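You operate a simulated robot arm through the tools that you are given. There is no shell and no other tool.

You run a simulated robot arm. Do the job below in one go: nothing can be reset, and whatever is moved stays where it is left.

Task
Roll the cake lumps out, brush the powder through the sieve, then lift the sieve off.
Fine: roller and brush back; the sieve goes on the cooling rack. Set down upright: hand roller, screen brush. What is to be rubbed or washed off counts as gone when no trace of it is left.

The check looks at the end state, three seconds after you hand in, the way a careful person would. Anything else that was tipped, shoved, dropped, spilled or broken makes it a failure.

Robot
A 7-joint arm with a two-finger parallel gripper, fixed in place. Base frame: the origin is on the floor under the middle of its stand, x ahead of it, y to its left, z up. Units: m, rad, N and s.
It reaches about 1.479 m from its shoulder. Its first joint turns from -2.897 to 2.897 rad. Payload 4.4 kg.
The tool frame sits at the grasp point between the pads (the TCP): z along the fingers, y along the line on which they close. The tips reach 0.023 m beyond it. Largest opening 0.094 m; finger width 0.038, thickness 0.01; the body of the gripper, 0.054 by 0.096 m, starts 0.039 m behind the TCP.
Orientation is that of the tool frame in the base frame, as a unit quaternion [w, x, y, z]. With the fingers straight down and closing along the base's y, the tool's x points along the base's -x, its y along +y and its z along -z.

Tools
- The arm moves only by the tool arm_command. Its arguments are lists of equal length, an entry for each row: "travel": the shift along the tool's x, y, z in m, a list of three; "delta_rot": the turn, a rotation vector about the tool's x, y, z in rad, a list of three; "grip": the gripper command, from -1 (shut) to 1 (fully open), values between in proportion. In form: {"travel": [[tx, ty, tz], ...], "delta_rot": [[rx, ry, rz], ...], "grip": [grip, ...]}. A call has 1 to 20 rows; each row shifts and turns the commanded pose from where the row before left it, along the tool's axes as they then stand. Each row takes 0.2 s and may step no farther than 0.05 m and 0.15 rad from the row before; otherwise, or with a gripper value out of range, the whole call is refused. A pose out of reach is approached as far as the arm can. The call stops where the force on the tool passes 60 N (or 10 N more than at its start, if that is more) or the arm is blocked; 0.2 s more then pass. Each finger travels about 0.072 m/s and halts on what it meets, pressing with about 39 N; the grip force reading is that of the motor and also rises with nothing between the fingers. The clock runs only during rows and for 0.2 s after the last one: add rows that do not move to give the fingers time. It gives the time, the measured TCP pose, the force on the tool (base axes), the opening and the grip force at its end, in the units of the frame above (readings bear some noise), with the torque about the TCP (base axes, N m) and any sound that the robot's microphone picked up, and new pictures: "pictures" is both (left out), scene, wrist or none.
- Cameras (640 x 400 px; columns grow to the right, rows downward): "scene" is fixed at [0.0515, -0.4999, 1.5436]; the picture's right is [0.53, -0.85, 0.00], its down [-0.31, -0.19, -0.93] and it looks along [0.79, 0.49, -0.37] (base axes); focal length 322 px, centre (320, 200). "wrist" rides on the gripper at [0.086, 0.016, -0.074] in the tool frame; the picture's right is [-0.18, 0.98, 0.00], its down [-0.58, -0.11, -0.81] and it looks along [-0.79, -0.15, 0.59] (tool axes); focal length 243 px, centre (320, 200). There is no depth. A picture from a camera that has moved, and an enlarged one, comes with that camera's place and axes in the base frame and with its lens.
- inspect(camera, box): a new picture of the part [left, top, right, bottom] of that camera's present view, enlarged. It takes no simulated time.
- sign_off(): hands the job in; it is judged then, once.

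Places have to be worked out from the pictures, the camera data and where the tool is seen. Open the gripper and draw the arm clear of the work before you hand the job in, unless the task says otherwise.

The tools are called after "Emit:" as name(argument=value, ...) on one line, values as JSON. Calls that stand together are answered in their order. arm_command: Moves the arm, as the interface text tells. Its arguments: {"type":"object","properties":{"travel":{"type":"array"},"delta_rot":{"type":"array"},"grip":{"type":"array"},"pictures":{"type":"string","enum":["both","scene","wrist","none"]}},"required":["travel","delta_rot","grip"]} The other tools are called the same way: inspect (camera, box) takes an enlarged picture of a part of a camera's view; sign_off () hands the job in.

At the start:

```text
clock: 0.0
position: [0.4805, 0.4498, 1.2658]
tool_rot: [0.0, 0.0, 1.0, 0.0]
ft_force: [-0.2, 0.3, -0.2]
wrist_torque: [0.01, -0.01, 0.0]
grip_width: 0.094
grip_force: 0.0
```

scene: 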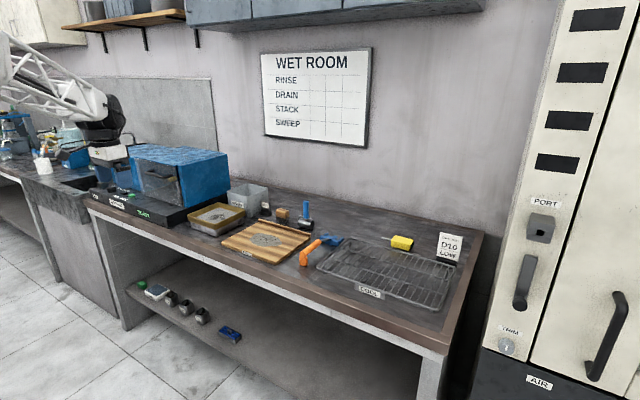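
wrist: 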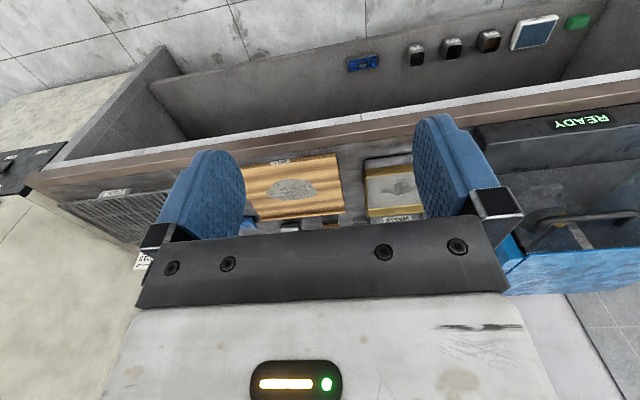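

I start by taking enlarged looks at the work area to identify the board, sieve, roller, brush and rack.

Emit:
inspect(camera="scene", box=[180, 170, 340, 270])

Emit:
inspect(camera="scene", box=[290, 210, 490, 335])

Emit:
inspect(camera="scene", box=[60, 120, 260, 245])

Emit:
inspect(camera="wrist", box=[220, 130, 460, 280])

```text
4.00 times, centred on (260, 220) of scene
camera zoom: at [0.0515, -0.4999, 1.5436], right [0.53, -0.85, 0.0], down [-0.31, -0.19, -0.93], along [0.79, 0.49, -0.37], focal length 1288 px, centre (560, 120)
```

zoom: 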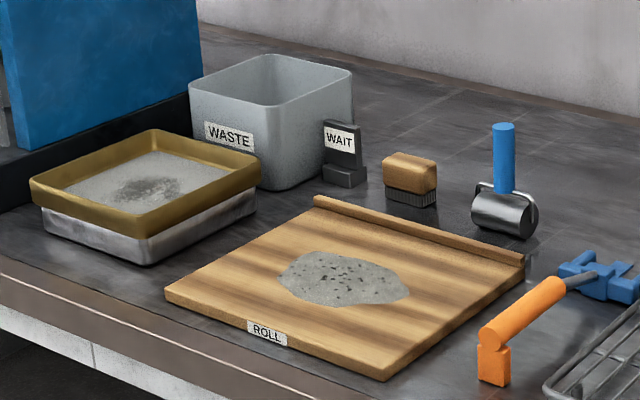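

```text
3.20 times, centred on (390, 272) of scene
camera zoom: at [0.0515, -0.4999, 1.5436], right [0.53, -0.85, 0.0], down [-0.31, -0.19, -0.93], along [0.79, 0.49, -0.37], focal length 1030 px, centre (96, -32)
```

zoom: 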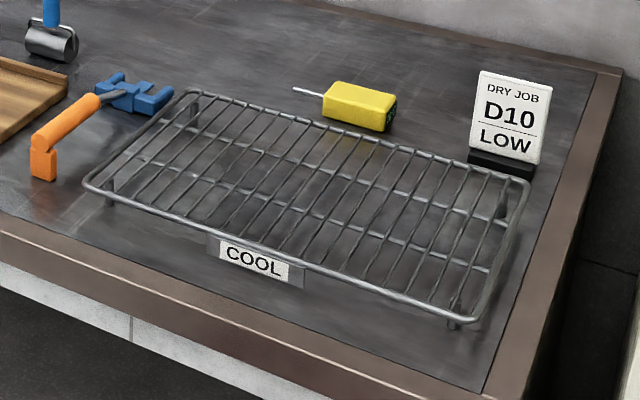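

```text
3.20 times, centred on (160, 182) of scene
camera zoom: at [0.0515, -0.4999, 1.5436], right [0.53, -0.85, 0.0], down [-0.31, -0.19, -0.93], along [0.79, 0.49, -0.37], focal length 1030 px, centre (832, 256)
```

zoom: 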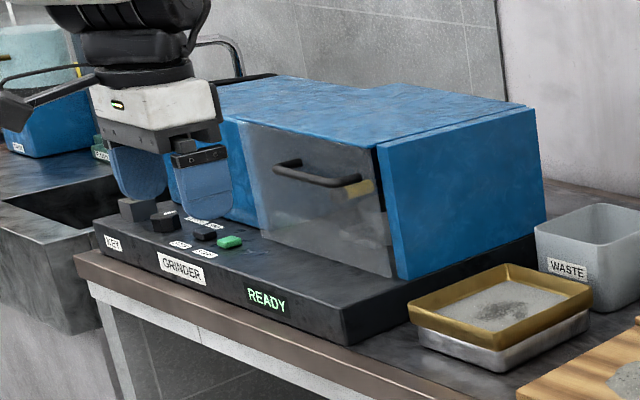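

```text
2.67 times, centred on (340, 205) of wrist
camera zoom: at [0.3955, 0.4672, 1.3401], right [0.18, 0.98, 0.0], down [0.58, -0.11, 0.81], along [0.79, -0.15, -0.59], focal length 647 px, centre (267, 187)
```

zoom: 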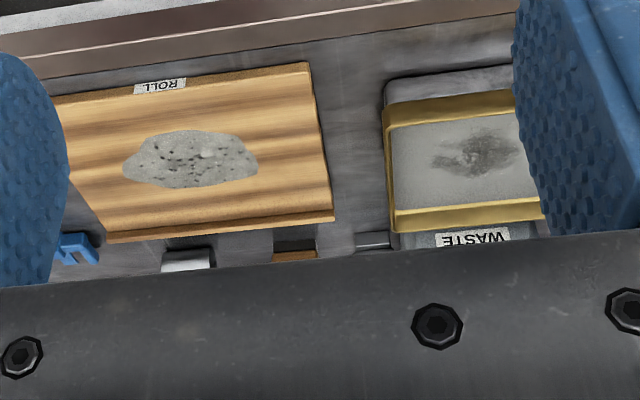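

The table top appears to be near z≈0.89–0.90, with the board at x 0.80–1.02, y 0.15–0.43, the roller near (1.12, 0.23) and the brush near (1.14, 0.385). I move forward, staying high, for a closer view with the wrist camera.

Emit:
arm_command(travel=[[-0.03, -0.019, 0.011], [-0.03, -0.019, 0.011], [-0.03, -0.019, 0.011], [-0.03, -0.019, 0.011], [-0.03, -0.019, 0.011], [-0.03, -0.019, 0.011], [-0.03, -0.019, 0.011], [-0.03, -0.019, 0.011]], delta_rot=[[0, 0, 0], [0, 0, 0], [0, 0, 0], [0, 0, 0], [0, 0, 0], [0, 0, 0], [0, 0, 0], [0, 0, 0]], grip=[1, 1, 1, 1, 1, 1, 1, 1])

```text
clock: 1.8
position: [0.7219, 0.3009, 1.1766]
tool_rot: [0.0, 0.0, 1.0, 0.0]
ft_force: [0.7, 0.0, 0.4]
wrist_torque: [0.04, 0.03, -0.02]
grip_width: 0.0942
grip_force: 0.0
camera wrist: at [0.6373, 0.3165, 1.2505], right [0.18, 0.98, 0.0], down [0.58, -0.11, 0.81], along [0.79, -0.15, -0.59], focal length 243 px, centre (320, 200)
```

scene: 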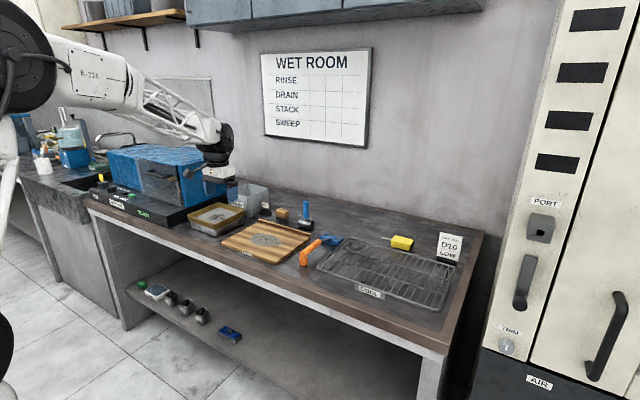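
wrist: 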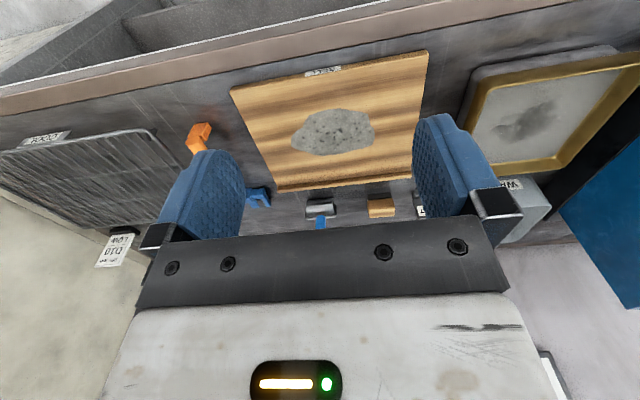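

The wrist view now shows roller, brush, board and sieve between the fingers; I enlarge these parts to measure them.

Emit:
inspect(camera="wrist", box=[280, 160, 440, 260])

Emit:
inspect(camera="wrist", box=[220, 30, 460, 180])

Emit:
inspect(camera="wrist", box=[440, 30, 640, 155])

Emit:
inspect(camera="scene", box=[255, 190, 335, 240])

Emit:
inspect(camera="scene", box=[180, 190, 260, 240])

```text
4.00 times, centred on (360, 210) of wrist
camera zoom: at [0.6373, 0.3165, 1.2505], right [0.18, 0.98, 0.0], down [0.58, -0.11, 0.81], along [0.79, -0.15, -0.59], focal length 970 px, centre (160, 160)
```

zoom: 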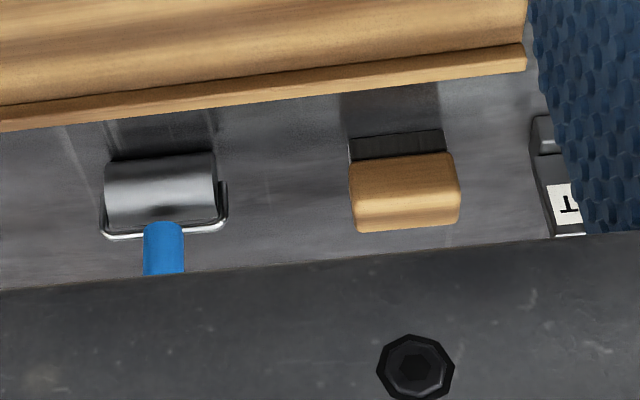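

```text
2.67 times, centred on (340, 105) of wrist
camera zoom: at [0.6373, 0.3165, 1.2505], right [0.18, 0.98, 0.0], down [0.58, -0.11, 0.81], along [0.79, -0.15, -0.59], focal length 647 px, centre (267, 453)
```

zoom: 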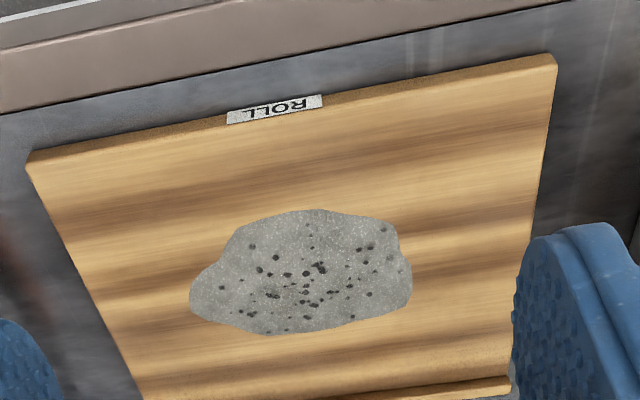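

```text
3.20 times, centred on (540, 92) of wrist
camera zoom: at [0.6373, 0.3165, 1.2505], right [0.18, 0.98, 0.0], down [0.58, -0.11, 0.81], along [0.79, -0.15, -0.59], focal length 776 px, centre (-384, 544)
```

zoom: 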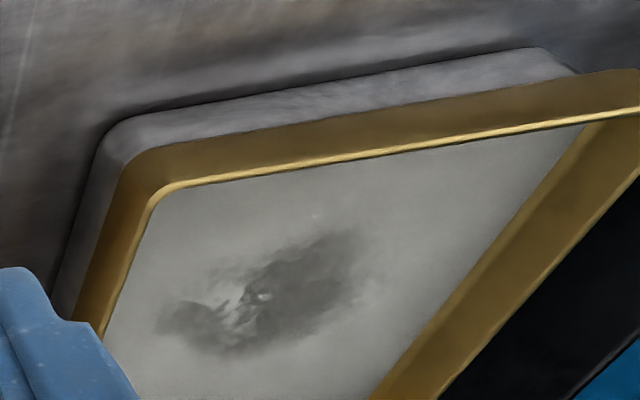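

```text
8.00 times, centred on (295, 215) of scene
camera zoom: at [0.0515, -0.4999, 1.5436], right [0.53, -0.85, 0.0], down [-0.31, -0.19, -0.93], along [0.79, 0.49, -0.37], focal length 2576 px, centre (520, 80)
```

zoom: 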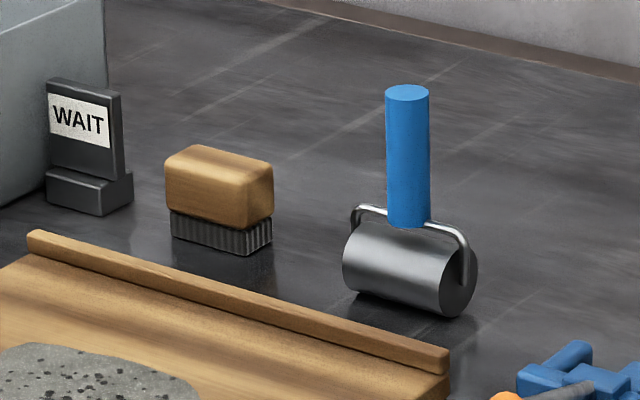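

```text
8.00 times, centred on (220, 215) of scene
camera zoom: at [0.0515, -0.4999, 1.5436], right [0.53, -0.85, 0.0], down [-0.31, -0.19, -0.93], along [0.79, 0.49, -0.37], focal length 2576 px, centre (1120, 80)
```

zoom: 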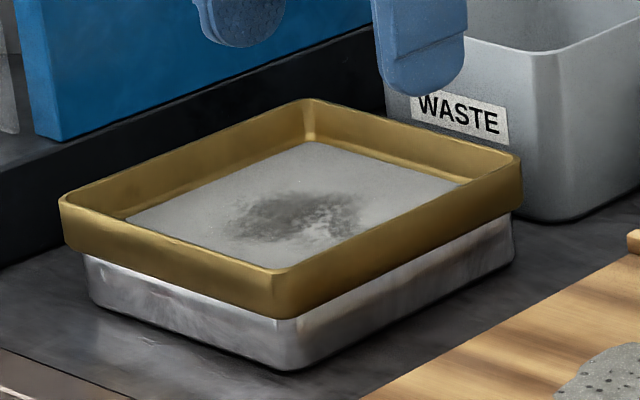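

Triangulating from the two cameras, the roller handle stands upright at about (1.111, 0.229), z 0.946–1.026, roller axis along y; brush block near (1.13, 0.38). I move to above the roller handle to check alignment before descending.

Emit:
arm_command(travel=[[-0.0389, -0.0072, 0.004], [-0.0389, -0.0072, 0.004], [-0.0389, -0.0072, 0.004], [-0.0389, -0.0072, 0.004], [-0.0389, -0.0072, 0.004], [-0.0389, -0.0072, 0.004], [-0.0389, -0.0072, 0.004], [-0.0389, -0.0072, 0.004], [-0.0389, -0.0072, 0.004], [-0.0389, -0.0072, 0.004]], delta_rot=[[0, 0, 0], [0, 0, 0], [0, 0, 0], [0, 0, 0], [0, 0, 0], [0, 0, 0], [0, 0, 0], [0, 0, 0], [0, 0, 0], [0, 0, 0]], grip=[1, 1, 1, 1, 1, 1, 1, 1, 1, 1])

```text
clock: 4.0
position: [1.11, 0.2276, 1.1395]
tool_rot: [0.001, 0.0, 1.0, 0.0]
ft_force: [0.1, -0.5, 1.3]
wrist_torque: [0.0, -0.03, 0.01]
grip_width: 0.0941
grip_force: 0.0
camera wrist: at [1.0245, 0.2429, 1.2131], right [0.18, 0.98, 0.0], down [0.58, -0.11, 0.81], along [0.79, -0.15, -0.59], focal length 243 px, centre (320, 200)
```

scene: 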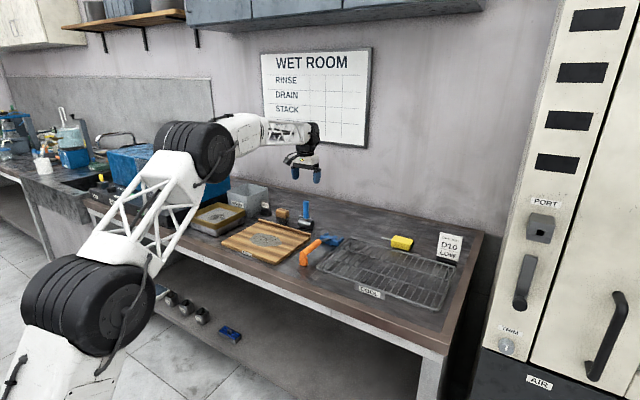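
wrist: 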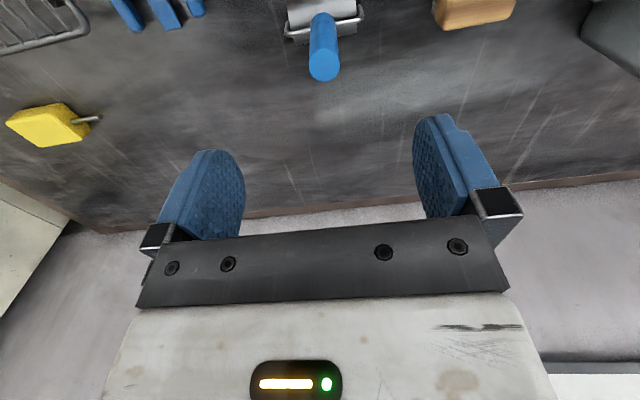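

The handle top appears at (324,65) in the wrist view, matching (1.111, 0.230, 1.026). I descend straight down with the gripper open to TCP z≈0.992 and close on the handle.

Emit:
arm_command(travel=[[-0.001, 0.002, 0.0245], [0, 0, 0.0245], [0, 0, 0.0245], [0, 0, 0.0245], [0, 0, 0.0245], [0, 0, 0.0245], [0, 0, 0], [0, 0, 0]], delta_rot=[[0, 0, 0], [0, 0, 0], [0, 0, 0], [0, 0, 0], [0, 0, 0], [0, 0, 0], [0, 0, 0], [0, 0, 0]], grip=[1, 1, 1, 1, 1, 1, 1, 1])

```text
clock: 5.8
position: [1.1121, 0.2289, 0.9909]
tool_rot: [-0.001, 0.0, 1.0, 0.0]
ft_force: [0.1, 0.3, -0.4]
wrist_torque: [0.0, 0.0, -0.03]
grip_width: 0.094
grip_force: 0.1
camera wrist: at [1.0256, 0.2454, 1.0649], right [0.18, 0.98, 0.0], down [0.58, -0.11, 0.81], along [0.79, -0.15, -0.59], focal length 243 px, centre (320, 200)
```

scene: 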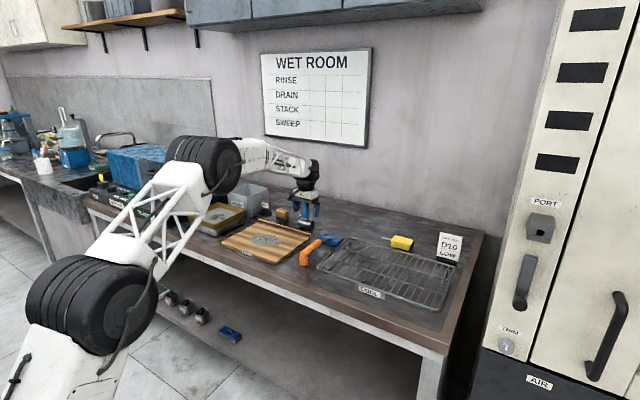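
wrist: 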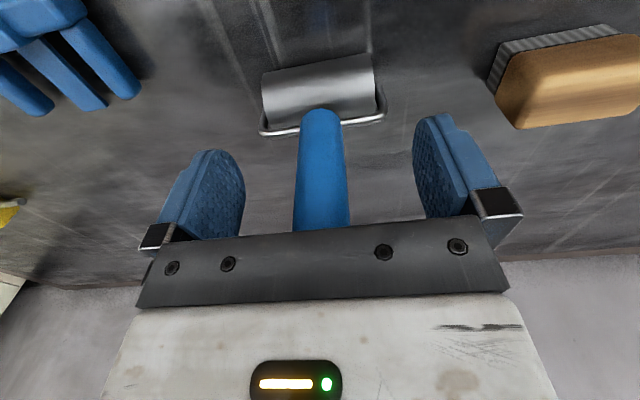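

The handle is centred between the pads. I close the gripper on it.

Emit:
arm_command(travel=[[0, 0, 0], [0, 0, 0], [0, 0, 0], [0, 0, 0], [0, 0, 0]], delta_rot=[[0, 0, 0], [0, 0, 0], [0, 0, 0], [0, 0, 0], [0, 0, 0]], grip=[-1, -1, -1, -1, -1], pictures="wrist")

```text
clock: 7.0
position: [1.1101, 0.2293, 0.9915]
tool_rot: [0.0, 0.001, 1.0, 0.0]
ft_force: [0.0, -0.2, 0.3]
wrist_torque: [-0.23, -0.02, 0.01]
grip_width: 0.0234
grip_force: 38.7
camera wrist: at [1.0256, 0.2455, 1.0649], right [0.18, 0.98, 0.0], down [0.58, -0.11, 0.81], along [0.79, -0.15, -0.59], focal length 243 px, centre (320, 200)
```

wrist: 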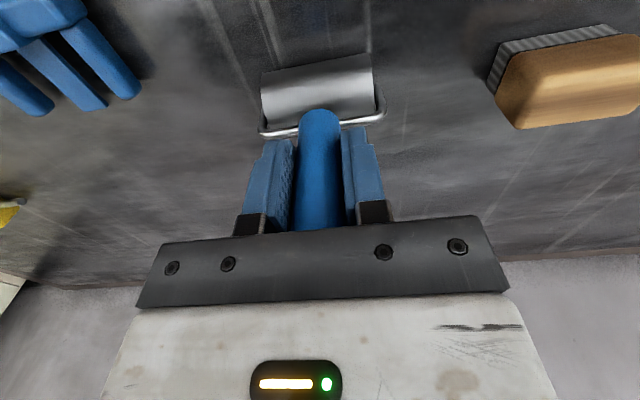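

The roller handle is held (opening 0.0234). Roller resting on the table corresponds to TCP z≈0.991; I lift it 0.10 m and carry it over the front of the powder patch.

Emit:
arm_command(travel=[[0, 0, -0.01], [0, 0, -0.03], [0, 0, -0.03], [0, 0, -0.03], [0.0375, 0.0081, 0.002], [0.0375, 0.0081, 0.002], [0.0375, 0.0081, 0.002], [0.0375, 0.0081, 0.002], [0.0375, 0.0081, 0.002], [0.0375, 0.0081, 0.002], [0.0375, 0.0081, 0.002], [0, 0, 0]], delta_rot=[[0, 0, 0], [0, 0, 0], [0, 0, 0], [0, 0, 0], [0, 0, 0], [0, 0, 0], [0, 0, 0], [0, 0, 0], [0, 0, 0], [0, 0, 0], [0, 0, 0], [0, 0, 0]], grip=[-1, -1, -1, -1, -1, -1, -1, -1, -1, -1, -1, -1])

```text
clock: 9.6
position: [0.8473, 0.287, 1.0762]
tool_rot: [0.0, 0.0, 1.0, 0.0]
ft_force: [-0.4, 0.9, -4.3]
wrist_torque: [0.06, -0.01, 0.04]
grip_width: 0.0232
grip_force: 39.1
camera wrist: at [0.7612, 0.3031, 1.1498], right [0.18, 0.98, 0.0], down [0.58, -0.11, 0.81], along [0.79, -0.15, -0.59], focal length 243 px, centre (320, 200)
```

scene: 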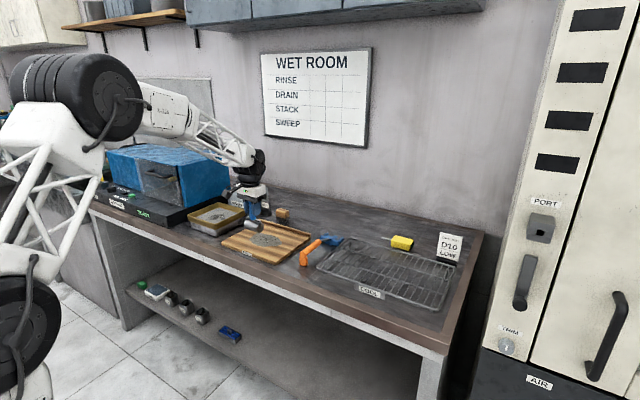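
wrist: 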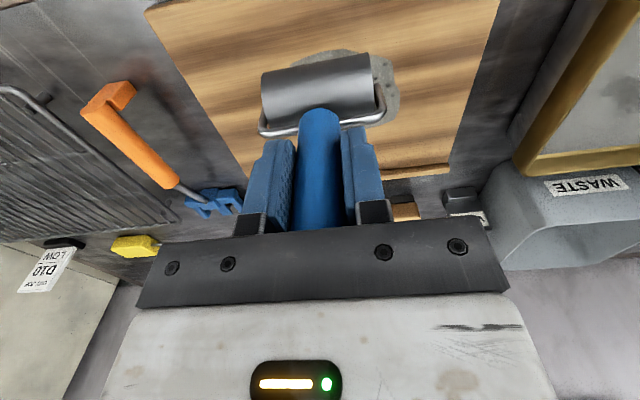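

The roller is held level (weight ≈4.4 N) just in front of the powder patch. I lower it slowly toward the board to find contact.

Emit:
arm_command(travel=[[0, 0, 0.02], [0, 0, 0.02], [0, 0, 0.012], [0, 0, 0.004], [0, 0, 0.004], [0, 0, 0]], delta_rot=[[0, 0, 0], [0, 0, 0], [0, 0, 0], [0, 0, 0], [0, 0, 0], [0, 0, 0]], grip=[-1, -1, -1, -1, -1, -1])

```text
clock: 11.0
position: [0.8481, 0.2851, 1.0146]
tool_rot: [0.0, 0.0, 1.0, 0.0]
ft_force: [-0.4, -0.9, -4.2]
wrist_torque: [0.0, 0.01, 0.01]
grip_width: 0.0234
grip_force: 38.8
camera wrist: at [0.7621, 0.3018, 1.0899], right [0.18, 0.98, 0.0], down [0.58, -0.11, 0.81], along [0.79, -0.15, -0.59], focal length 243 px, centre (320, 200)
```

scene: 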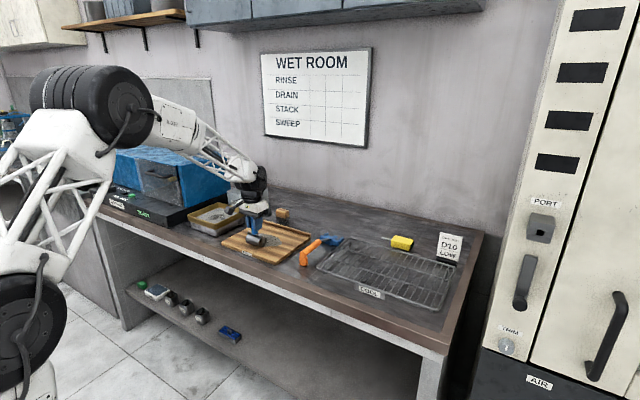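
wrist: 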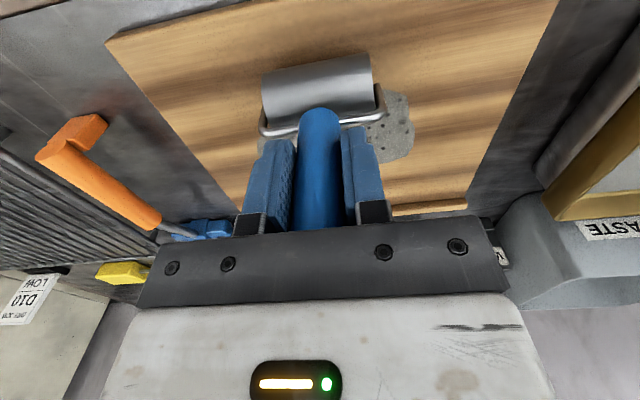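

No contact yet at TCP z≈1.0155. I keep lowering in small steps.

Emit:
arm_command(travel=[[0, 0, 0.002], [0, 0, 0.002], [0, 0, 0.0015], [0, 0, 0]], delta_rot=[[0, 0, 0], [0, 0, 0], [0, 0, 0], [0, 0, 0]], grip=[-1, -1, -1, -1], pictures="none")

```text
clock: 12.0
position: [0.848, 0.2865, 1.0115]
tool_rot: [0.0, 0.0, 1.0, 0.0]
ft_force: [0.3, -0.4, -3.6]
wrist_torque: [-0.08, 0.0, 0.02]
grip_width: 0.0235
grip_force: 38.9
```

Still no clear contact; I continue down a few millimetres.

Emit:
arm_command(travel=[[0, 0, 0.0015], [0, 0, 0.0015], [0, 0, 0]], delta_rot=[[0, 0, 0], [0, 0, 0], [0, 0, 0]], grip=[-1, -1, -1], pictures="none")

Emit:
arm_command(travel=[[0, 0, 0.001], [0, 0, 0.001], [0, 0, 0]], delta_rot=[[0, 0, 0], [0, 0, 0], [0, 0, 0]], grip=[-1, -1, -1], pictures="none")

```text
clock: 12.8
position: [0.8479, 0.2858, 1.0089]
tool_rot: [0.0, 0.0, 1.0, 0.0]
ft_force: [-1.3, 0.0, 0.2]
wrist_torque: [0.18, 0.13, 0.01]
grip_width: 0.0233
grip_force: 38.5
```

```text
clock: 13.6
position: [0.8486, 0.2862, 1.0091]
tool_rot: [0.002, 0.0, 1.0, 0.001]
ft_force: [4.1, 0.5, 25.9]
wrist_torque: [-0.69, 0.17, 0.01]
grip_width: 0.0236
grip_force: 38.8
```

Contact with the board is at TCP z≈1.0085, pressing about 30 N now with roughly 12 N/mm stiffness. I ease off a millimetre and roll forward and back along x over the middle lane.

Emit:
arm_command(travel=[[0, 0, -0.001], [-0.015, 0, 0], [-0.02, 0, 0], [-0.02, 0, 0], [-0.02, 0, 0], [-0.02, 0, 0], [-0.02, 0, 0], [-0.01, 0, 0], [0, 0, 0]], delta_rot=[[0, 0, 0], [0, 0, 0], [0, 0, 0], [0, 0, 0], [0, 0, 0], [0, 0, 0], [0, 0, 0], [0, 0, 0], [0, 0, 0]], grip=[-1, -1, -1, -1, -1, -1, -1, -1, -1])

```text
clock: 15.6
position: [0.974, 0.2855, 1.0088]
tool_rot: [0.001, 0.0, 1.0, 0.0]
ft_force: [-0.4, 1.7, -0.8]
wrist_torque: [0.24, -0.07, 0.0]
grip_width: 0.0233
grip_force: 39.4
camera wrist: at [0.8891, 0.3026, 1.0821], right [0.18, 0.98, 0.0], down [0.58, -0.11, 0.81], along [0.79, -0.15, -0.59], focal length 243 px, centre (320, 200)
```

scene: 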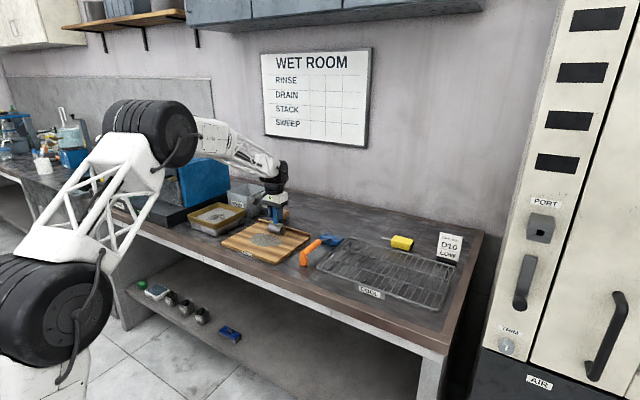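
wrist: 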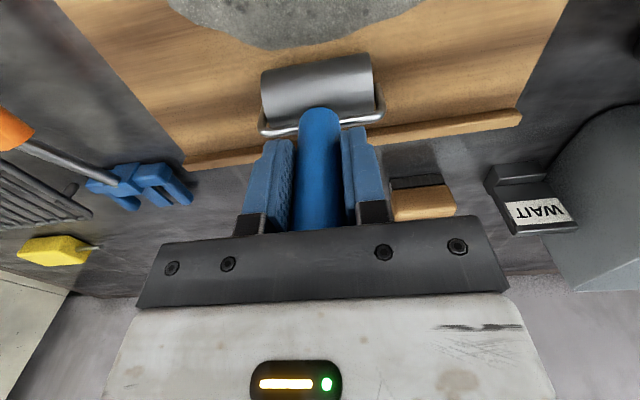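

One pass is done; I enlarge both views to see whether the lumps changed in that lane.

Emit:
inspect(camera="scene", box=[220, 215, 316, 275])

Emit:
inspect(camera="wrist", box=[140, 0, 460, 80])

```text
6.67 times, centred on (268, 245) of scene
camera zoom: at [0.0515, -0.4999, 1.5436], right [0.53, -0.85, 0.0], down [-0.31, -0.19, -0.93], along [0.79, 0.49, -0.37], focal length 2147 px, centre (667, -100)
```

zoom: 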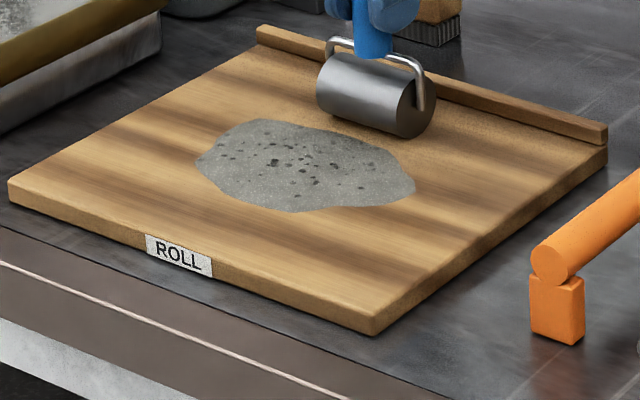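

```text
2.00 times, centred on (300, 40) of wrist
camera zoom: at [0.8891, 0.3026, 1.0821], right [0.18, 0.98, 0.0], down [0.58, -0.11, 0.81], along [0.79, -0.15, -0.59], focal length 485 px, centre (360, 520)
```

zoom: 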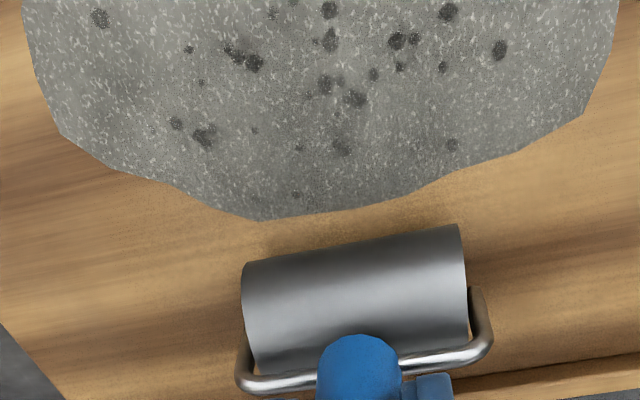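

Lumps remain in the lane, and the pressure was light (≈3.5 N). I press about 1.5 mm deeper and roll back and forth.

Emit:
arm_command(travel=[[0, 0, 0.0015], [0.02, 0, 0], [0.02, 0, 0], [0.02, 0, 0], [0.02, 0, 0], [0.02, 0, 0], [0.02, 0, 0], [0.01, 0, 0], [0, 0, 0]], delta_rot=[[0, 0, 0], [0, 0, 0], [0, 0, 0], [0, 0, 0], [0, 0, 0], [0, 0, 0], [0, 0, 0], [0, 0, 0], [0, 0, 0]], grip=[-1, -1, -1, -1, -1, -1, -1, -1, -1], pictures="none")

Emit:
arm_command(travel=[[-0.02, 0, 0], [-0.02, 0, 0], [-0.02, 0, 0], [-0.02, 0, 0], [-0.02, 0, 0], [-0.02, 0, 0], [-0.01, 0, 0], [0, 0, 0]], delta_rot=[[0, 0, 0], [0, 0, 0], [0, 0, 0], [0, 0, 0], [0, 0, 0], [0, 0, 0], [0, 0, 0], [0, 0, 0]], grip=[-1, -1, -1, -1, -1, -1, -1, -1], pictures="both")

Emit:
inspect(camera="scene", box=[220, 215, 316, 275])

Emit:
inspect(camera="wrist", box=[140, 0, 460, 80])

```text
clock: 17.6
position: [0.844, 0.2855, 1.0072]
tool_rot: [0.001, 0.0, 1.0, -0.001]
ft_force: [8.2, -2.0, 28.0]
wrist_torque: [-0.67, -0.27, 0.05]
grip_width: 0.0236
grip_force: 38.1
```

```text
clock: 19.4
position: [0.9739, 0.2857, 1.0053]
tool_rot: [0.0, 0.001, 1.0, 0.0]
ft_force: [-5.3, -0.9, 16.0]
wrist_torque: [-0.31, 0.16, -0.04]
grip_width: 0.0236
grip_force: 39.2
camera wrist: at [0.8886, 0.3023, 1.0795], right [0.18, 0.98, 0.0], down [0.58, -0.11, 0.81], along [0.79, -0.15, -0.59], focal length 243 px, centre (320, 200)
```

scene: 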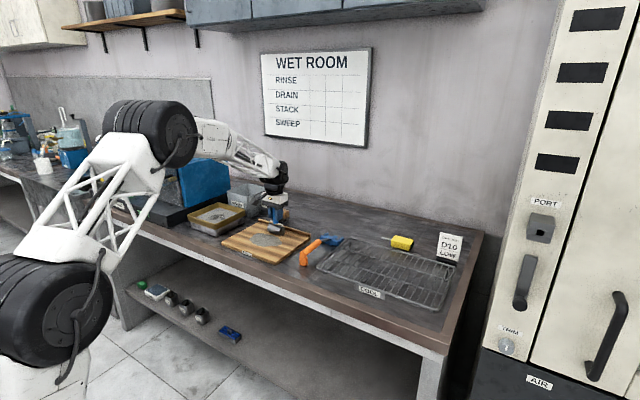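
wrist: 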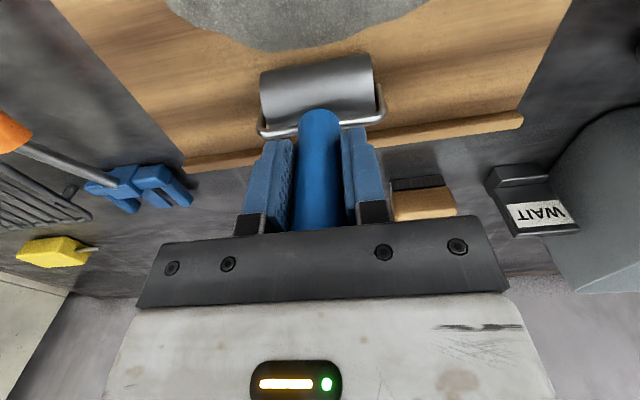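

```text
6.67 times, centred on (268, 245) of scene
camera zoom: at [0.0515, -0.4999, 1.5436], right [0.53, -0.85, 0.0], down [-0.31, -0.19, -0.93], along [0.79, 0.49, -0.37], focal length 2147 px, centre (667, -100)
```

zoom: 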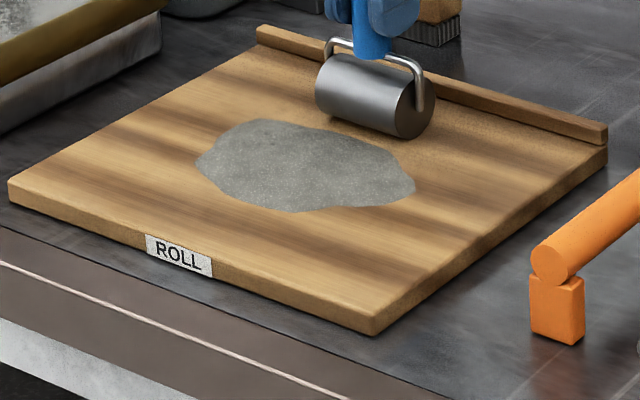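

```text
2.00 times, centred on (300, 40) of wrist
camera zoom: at [0.8886, 0.3023, 1.0795], right [0.18, 0.98, 0.0], down [0.58, -0.11, 0.81], along [0.79, -0.15, -0.59], focal length 485 px, centre (360, 520)
```

zoom: 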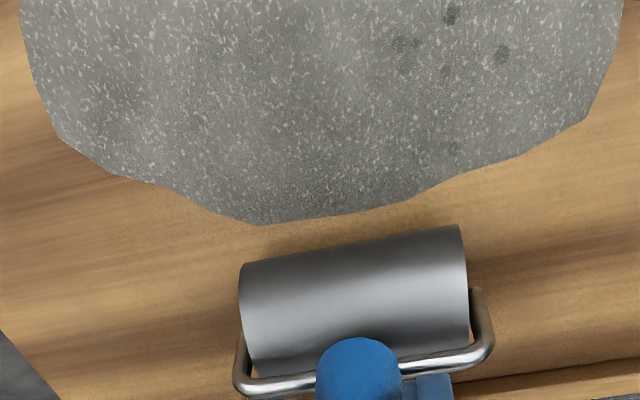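

Pressing ~20–30 N clears the lumps; only a few faint ones remain toward +y. I shift the lane to y≈0.33 and roll there both ways.

Emit:
arm_command(travel=[[0, 0, -0.01], [0, 0.045, 0], [0, 0, 0.01], [0, 0, 0], [0.02, 0, 0], [0.02, 0, 0], [0.02, 0, 0], [0.02, 0, 0], [0.02, 0, 0], [0.02, 0, 0], [0.01, 0, 0], [0, 0, 0]], delta_rot=[[0, 0, 0], [0, 0, 0], [0, 0, 0], [0, 0, 0], [0, 0, 0], [0, 0, 0], [0, 0, 0], [0, 0, 0], [0, 0, 0], [0, 0, 0], [0, 0, 0], [0, 0, 0]], grip=[-1, -1, -1, -1, -1, -1, -1, -1, -1, -1, -1, -1], pictures="none")

Emit:
arm_command(travel=[[-0.02, 0, 0], [-0.02, 0, 0], [-0.02, 0, 0], [-0.02, 0, 0], [-0.02, 0, 0], [-0.02, 0, 0], [-0.01, 0, 0], [0, 0, 0]], delta_rot=[[0, 0, 0], [0, 0, 0], [0, 0, 0], [0, 0, 0], [0, 0, 0], [0, 0, 0], [0, 0, 0], [0, 0, 0]], grip=[-1, -1, -1, -1, -1, -1, -1, -1], pictures="both")

Emit:
inspect(camera="scene", box=[220, 215, 316, 275])

Emit:
inspect(camera="wrist", box=[140, 0, 460, 80])

```text
clock: 22.0
position: [0.8439, 0.3306, 1.0064]
tool_rot: [0.0, 0.0, 1.0, 0.0]
ft_force: [0.3, 0.3, -4.7]
wrist_torque: [0.04, -0.01, -0.01]
grip_width: 0.0235
grip_force: 39.0
```

```text
clock: 23.8
position: [0.9734, 0.3321, 1.0065]
tool_rot: [0.0, 0.0, 1.0, 0.0]
ft_force: [0.2, -0.9, 0.5]
wrist_torque: [-0.17, -0.01, -0.02]
grip_width: 0.0236
grip_force: 39.5
camera wrist: at [0.8882, 0.3469, 1.0804], right [0.18, 0.98, 0.0], down [0.58, -0.11, 0.81], along [0.79, -0.15, -0.59], focal length 243 px, centre (320, 200)
```

scene: 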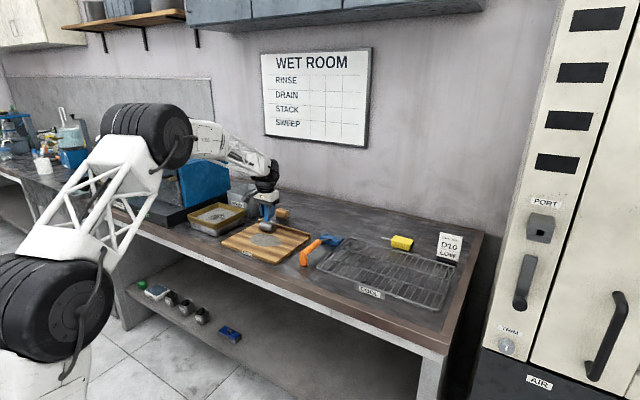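
wrist: 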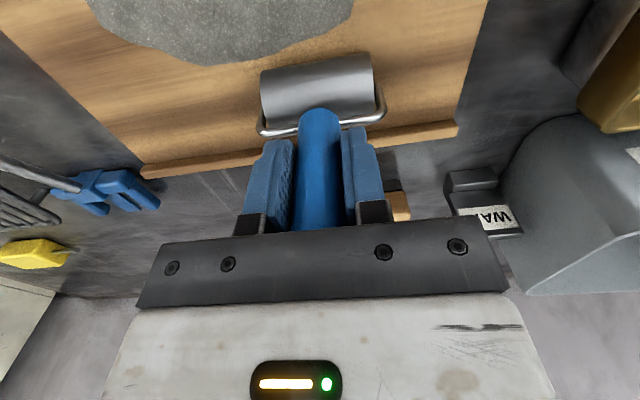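

```text
6.67 times, centred on (268, 245) of scene
camera zoom: at [0.0515, -0.4999, 1.5436], right [0.53, -0.85, 0.0], down [-0.31, -0.19, -0.93], along [0.79, 0.49, -0.37], focal length 2147 px, centre (667, -100)
```

zoom: 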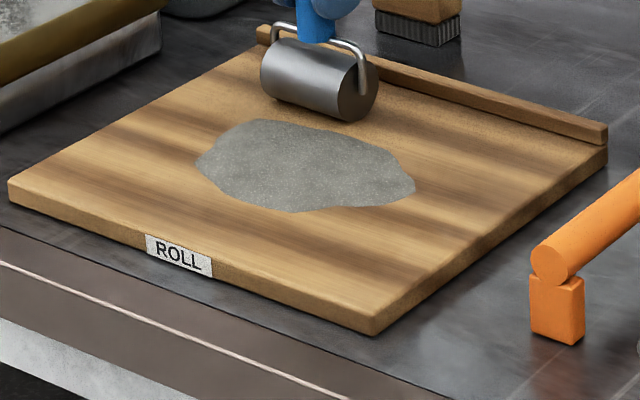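

```text
2.00 times, centred on (300, 40) of wrist
camera zoom: at [0.8882, 0.3469, 1.0804], right [0.18, 0.98, 0.0], down [0.58, -0.11, 0.81], along [0.79, -0.15, -0.59], focal length 485 px, centre (360, 520)
```

zoom: 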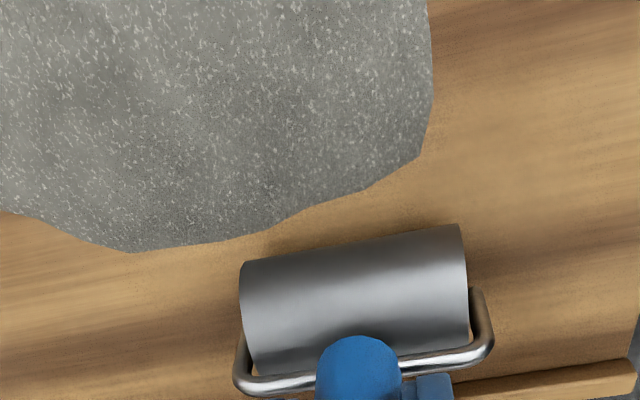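

The patch looks lump-free. For thoroughness I make firm passes on all three lanes (y≈0.33, 0.286, 0.24) with a little more pressure.

Emit:
arm_command(travel=[[0, 0, 0.0013], [0.02, 0, 0], [0.02, 0, 0], [0.02, 0, 0], [0.02, 0, 0], [0.02, 0, 0], [0.02, 0, 0], [0.01, 0, 0], [0, 0, 0]], delta_rot=[[0, 0, 0], [0, 0, 0], [0, 0, 0], [0, 0, 0], [0, 0, 0], [0, 0, 0], [0, 0, 0], [0, 0, 0], [0, 0, 0]], grip=[-1, -1, -1, -1, -1, -1, -1, -1, -1], pictures="none")

Emit:
arm_command(travel=[[0, 0, -0.01], [0, -0.046, 0], [0, -0.046, 0], [0, 0, 0.01], [0, 0, 0], [-0.02, 0, 0], [-0.02, 0, 0], [-0.02, 0, 0], [-0.02, 0, 0], [-0.02, 0, 0], [-0.02, 0, 0], [-0.01, 0, 0], [0, 0, 0]], delta_rot=[[0, 0, 0], [0, 0, 0], [0, 0, 0], [0, 0, 0], [0, 0, 0], [0, 0, 0], [0, 0, 0], [0, 0, 0], [0, 0, 0], [0, 0, 0], [0, 0, 0], [0, 0, 0], [0, 0, 0]], grip=[-1, -1, -1, -1, -1, -1, -1, -1, -1, -1, -1, -1, -1], pictures="none")

Emit:
arm_command(travel=[[0.02, 0, 0], [0.02, 0, 0], [0.02, 0, 0], [0.02, 0, 0], [0.02, 0, 0], [0.02, 0, 0], [0.01, 0, 0], [0, 0, 0]], delta_rot=[[0, 0, 0], [0, 0, 0], [0, 0, 0], [0, 0, 0], [0, 0, 0], [0, 0, 0], [0, 0, 0], [0, 0, 0]], grip=[-1, -1, -1, -1, -1, -1, -1, -1], pictures="wrist")

```text
clock: 25.8
position: [0.8425, 0.331, 1.0054]
tool_rot: [0.0, -0.001, 1.0, 0.001]
ft_force: [6.7, 0.5, 20.3]
wrist_torque: [-0.52, -0.27, 0.04]
grip_width: 0.0235
grip_force: 39.2
```

```text
clock: 28.6
position: [0.9725, 0.2382, 1.0043]
tool_rot: [-0.001, -0.001, 1.0, 0.0]
ft_force: [-3.4, -2.0, 9.7]
wrist_torque: [-0.16, 0.05, -0.01]
grip_width: 0.0234
grip_force: 38.9
```

```text
clock: 30.4
position: [0.8416, 0.2381, 1.0043]
tool_rot: [0.0, 0.0, 1.0, 0.0]
ft_force: [-0.9, -0.4, -4.6]
wrist_torque: [-0.04, 0.02, -0.01]
grip_width: 0.0235
grip_force: 39.0
camera wrist: at [0.757, 0.2544, 1.0798], right [0.18, 0.98, 0.0], down [0.58, -0.11, 0.81], along [0.79, -0.15, -0.59], focal length 243 px, centre (320, 200)
```

wrist: 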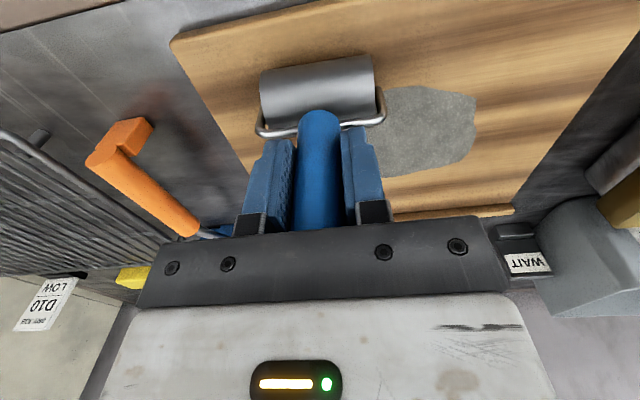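

I lift the roller clear and look at the patch from above.

Emit:
arm_command(travel=[[0, 0, -0.03], [0, 0, -0.04], [0.02, 0, -0.03], [0.03, 0, 0], [0, 0, 0]], delta_rot=[[0, 0, 0], [0, 0, 0], [0, 0, 0], [0, 0, 0], [0, 0, 0]], grip=[-1, -1, -1, -1, -1], pictures="wrist")

Emit:
inspect(camera="wrist", box=[240, 90, 480, 240])

Emit:
inspect(camera="scene", box=[240, 225, 288, 255])

```text
clock: 31.6
position: [0.7919, 0.2371, 1.1054]
tool_rot: [0.0, 0.0, 1.0, 0.0]
ft_force: [-0.3, -0.1, -4.3]
wrist_torque: [-0.02, -0.02, 0.01]
grip_width: 0.0233
grip_force: 39.2
camera wrist: at [0.7069, 0.2539, 1.1799], right [0.18, 0.98, 0.0], down [0.58, -0.11, 0.81], along [0.79, -0.15, -0.59], focal length 243 px, centre (320, 200)
```

wrist: 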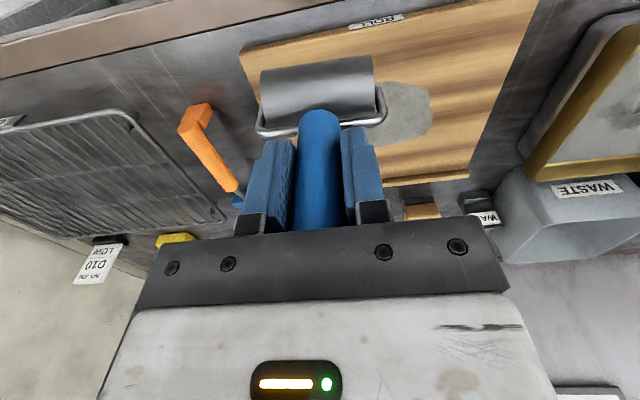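

```text
2.67 times, centred on (360, 165) of wrist
camera zoom: at [0.7069, 0.2539, 1.1799], right [0.18, 0.98, 0.0], down [0.58, -0.11, 0.81], along [0.79, -0.15, -0.59], focal length 647 px, centre (213, 293)
```

zoom: 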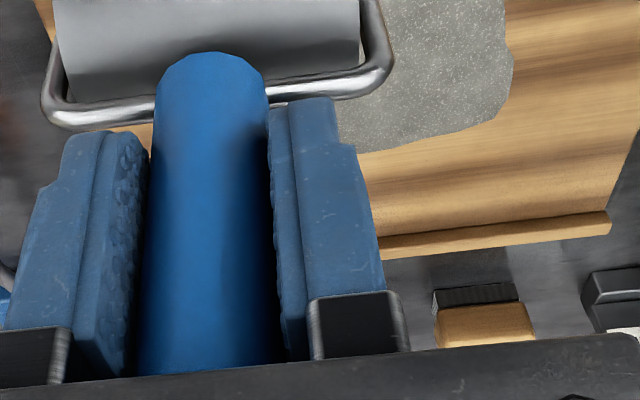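

```text
13.33 times, centred on (264, 240) of scene
camera zoom: at [0.0515, -0.4999, 1.5436], right [0.53, -0.85, 0.0], down [-0.31, -0.19, -0.93], along [0.79, 0.49, -0.37], focal length 4294 px, centre (1067, -333)
```

zoom: 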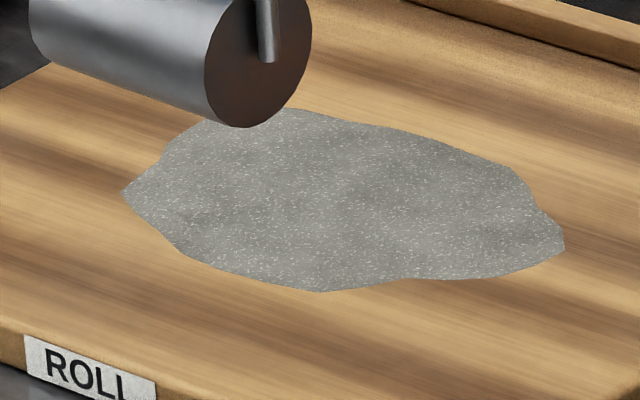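

The patch is smooth with no lumps visible. I carry the roller back to its original spot at (1.1105, 0.2295).

Emit:
arm_command(travel=[[-0.0398, -0.001, 0], [-0.0398, -0.001, 0], [-0.0398, -0.001, 0], [-0.0398, -0.001, 0], [-0.0398, -0.001, 0], [-0.0398, -0.001, 0], [-0.0398, -0.001, 0], [-0.0398, -0.001, 0], [0, 0, 0.03], [0, 0, 0.03], [0, 0, 0.03], [0, 0, 0.015], [0, 0, 0], [0, 0, 0]], delta_rot=[[0, 0, 0], [0, 0, 0], [0, 0, 0], [0, 0, 0], [0, 0, 0], [0, 0, 0], [0, 0, 0], [0, 0, 0], [0, 0, 0], [0, 0, 0], [0, 0, 0], [0, 0, 0], [0, 0, 0], [0, 0, 0]], grip=[-1, -1, -1, -1, -1, -1, -1, -1, -1, -1, -1, -1, -1, -1])

```text
clock: 34.6
position: [1.1117, 0.2314, 0.9992]
tool_rot: [0.001, 0.0, 1.0, 0.001]
ft_force: [0.1, -0.9, -5.4]
wrist_torque: [0.03, 0.01, -0.01]
grip_width: 0.0236
grip_force: 39.0
camera wrist: at [1.0256, 0.2476, 1.0732], right [0.18, 0.98, 0.0], down [0.58, -0.11, 0.81], along [0.79, -0.15, -0.59], focal length 243 px, centre (320, 200)
```

scene: 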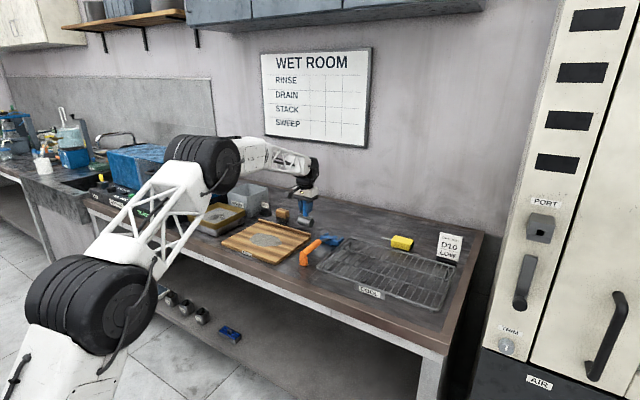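
wrist: 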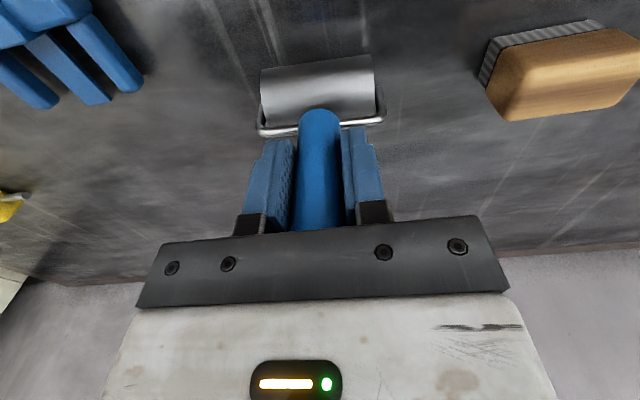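

The roller is above its original place, about 2 mm off in y. I correct that and lower slowly until contact.

Emit:
arm_command(travel=[[0, -0.002, 0.003], [0, 0, 0.003], [0, 0, 0.002], [0, 0, 0], [0, 0, 0]], delta_rot=[[0, 0, 0], [0, 0, 0], [0, 0, 0], [0, 0, 0], [0, 0, 0]], grip=[-1, -1, -1, -1, -1], pictures="none")

Emit:
arm_command(travel=[[0, 0, 0.0015], [0, 0, 0.0], [0, 0, 0]], delta_rot=[[0, 0, 0], [0, 0, 0], [0, 0, 0]], grip=[-1, -1, -1], pictures="none")

```text
clock: 35.8
position: [1.1119, 0.228, 0.9915]
tool_rot: [-0.001, 0.0, 1.0, 0.0]
ft_force: [0.3, 0.9, -4.8]
wrist_torque: [-0.02, -0.03, 0.0]
grip_width: 0.0233
grip_force: 39.3
```

```text
clock: 36.6
position: [1.111, 0.2279, 0.9906]
tool_rot: [0.0, 0.0, 1.0, 0.0]
ft_force: [-0.1, 0.7, -0.4]
wrist_torque: [0.26, -0.06, 0.02]
grip_width: 0.0235
grip_force: 38.6
```

Contact starts at TCP z≈0.990. I lower half a millimetre more and open the gripper, then rise straight up.

Emit:
arm_command(travel=[[0, 0, 0.0005], [0, 0, 0], [0, 0, 0], [0, 0, 0], [0, 0, 0], [0, 0, 0], [0, 0, 0]], delta_rot=[[0, 0, 0], [0, 0, 0], [0, 0, 0], [0, 0, 0], [0, 0, 0], [0, 0, 0], [0, 0, 0]], grip=[-1, -1, 0, 1, 1, 1, 1], pictures="wrist")

```text
clock: 38.2
position: [1.1107, 0.2292, 0.9893]
tool_rot: [0.0, 0.0, 1.0, 0.0]
ft_force: [0.1, 0.0, 0.4]
wrist_torque: [0.01, 0.01, 0.01]
grip_width: 0.094
grip_force: 0.0
camera wrist: at [1.0261, 0.2446, 1.0636], right [0.18, 0.98, 0.0], down [0.58, -0.11, 0.81], along [0.79, -0.15, -0.59], focal length 243 px, centre (320, 200)
```

wrist: 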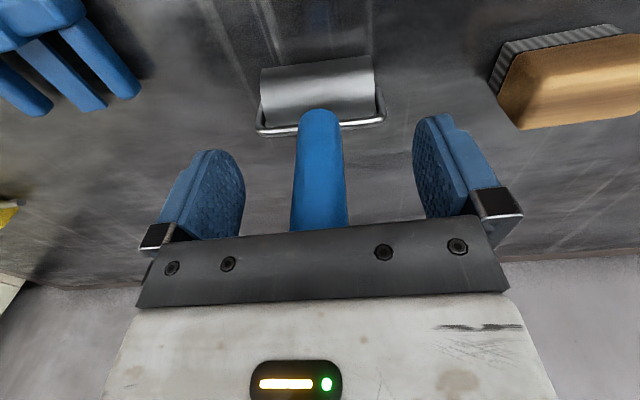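

The roller is standing upright in its place. I rise straight up and move to above the brush, which I estimate at (1.127, 0.373), to check alignment.

Emit:
arm_command(travel=[[0, 0, -0.03], [0, 0, -0.04], [0, 0, -0.04], [0, 0, -0.035], [-0.004, 0.036, 0], [-0.004, 0.036, 0], [-0.004, 0.036, 0], [-0.004, 0.036, 0], [0, 0, 0]], delta_rot=[[0, 0, 0], [0, 0, 0], [0, 0, 0], [0, 0, 0], [0, 0, 0], [0, 0, 0], [0, 0, 0], [0, 0, 0], [0, 0, 0]], grip=[1, 1, 1, 1, 1, 1, 1, 1, 1])

Emit:
inspect(camera="scene", box=[225, 190, 321, 250])

Emit:
inspect(camera="wrist", box=[240, 0, 400, 100])

```text
clock: 40.2
position: [1.1276, 0.3714, 1.134]
tool_rot: [0.0, 0.0, 1.0, 0.0]
ft_force: [-0.8, -0.2, 0.3]
wrist_torque: [0.01, 0.01, 0.02]
grip_width: 0.0938
grip_force: 0.0
camera wrist: at [1.0425, 0.3881, 1.2091], right [0.18, 0.98, 0.0], down [0.58, -0.11, 0.81], along [0.79, -0.15, -0.59], focal length 243 px, centre (320, 200)
```

scene: 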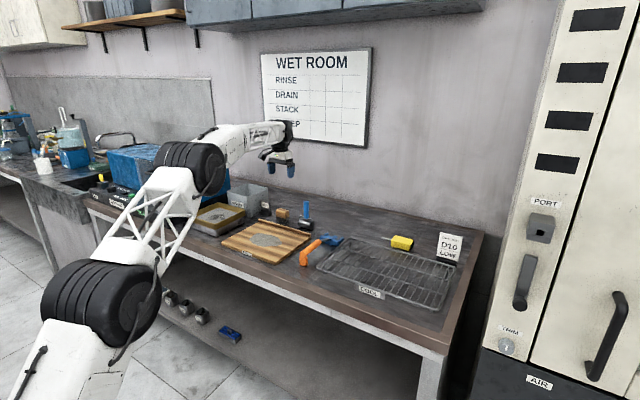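
wrist: 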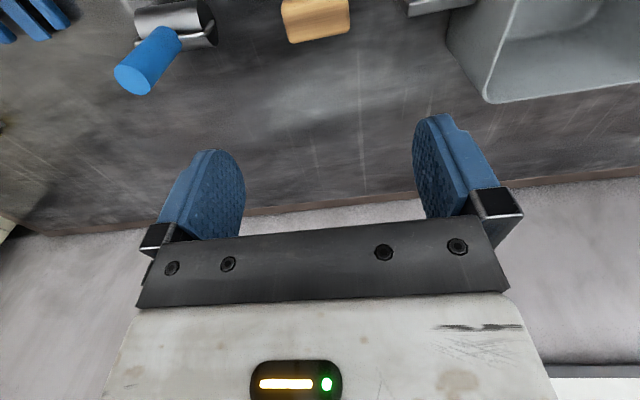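

```text
6.67 times, centred on (273, 220) of scene
camera zoom: at [0.0515, -0.4999, 1.5436], right [0.53, -0.85, 0.0], down [-0.31, -0.19, -0.93], along [0.79, 0.49, -0.37], focal length 2147 px, centre (633, 67)
```

zoom: 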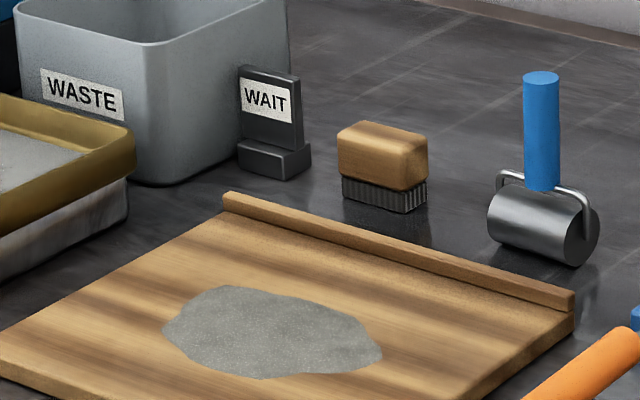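

```text
4.00 times, centred on (320, 50) of wrist
camera zoom: at [1.0425, 0.3881, 1.2091], right [0.18, 0.98, 0.0], down [0.58, -0.11, 0.81], along [0.79, -0.15, -0.59], focal length 970 px, centre (320, 800)
```

zoom: 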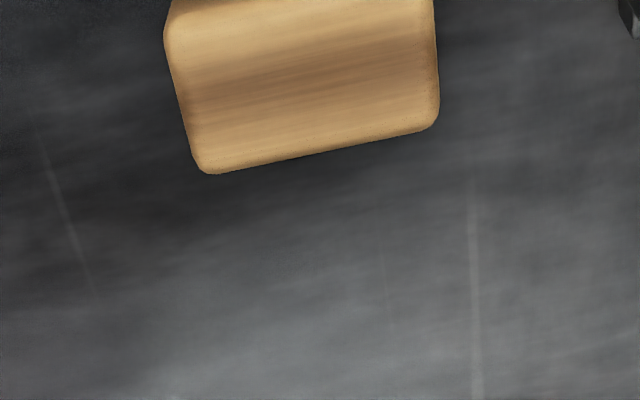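

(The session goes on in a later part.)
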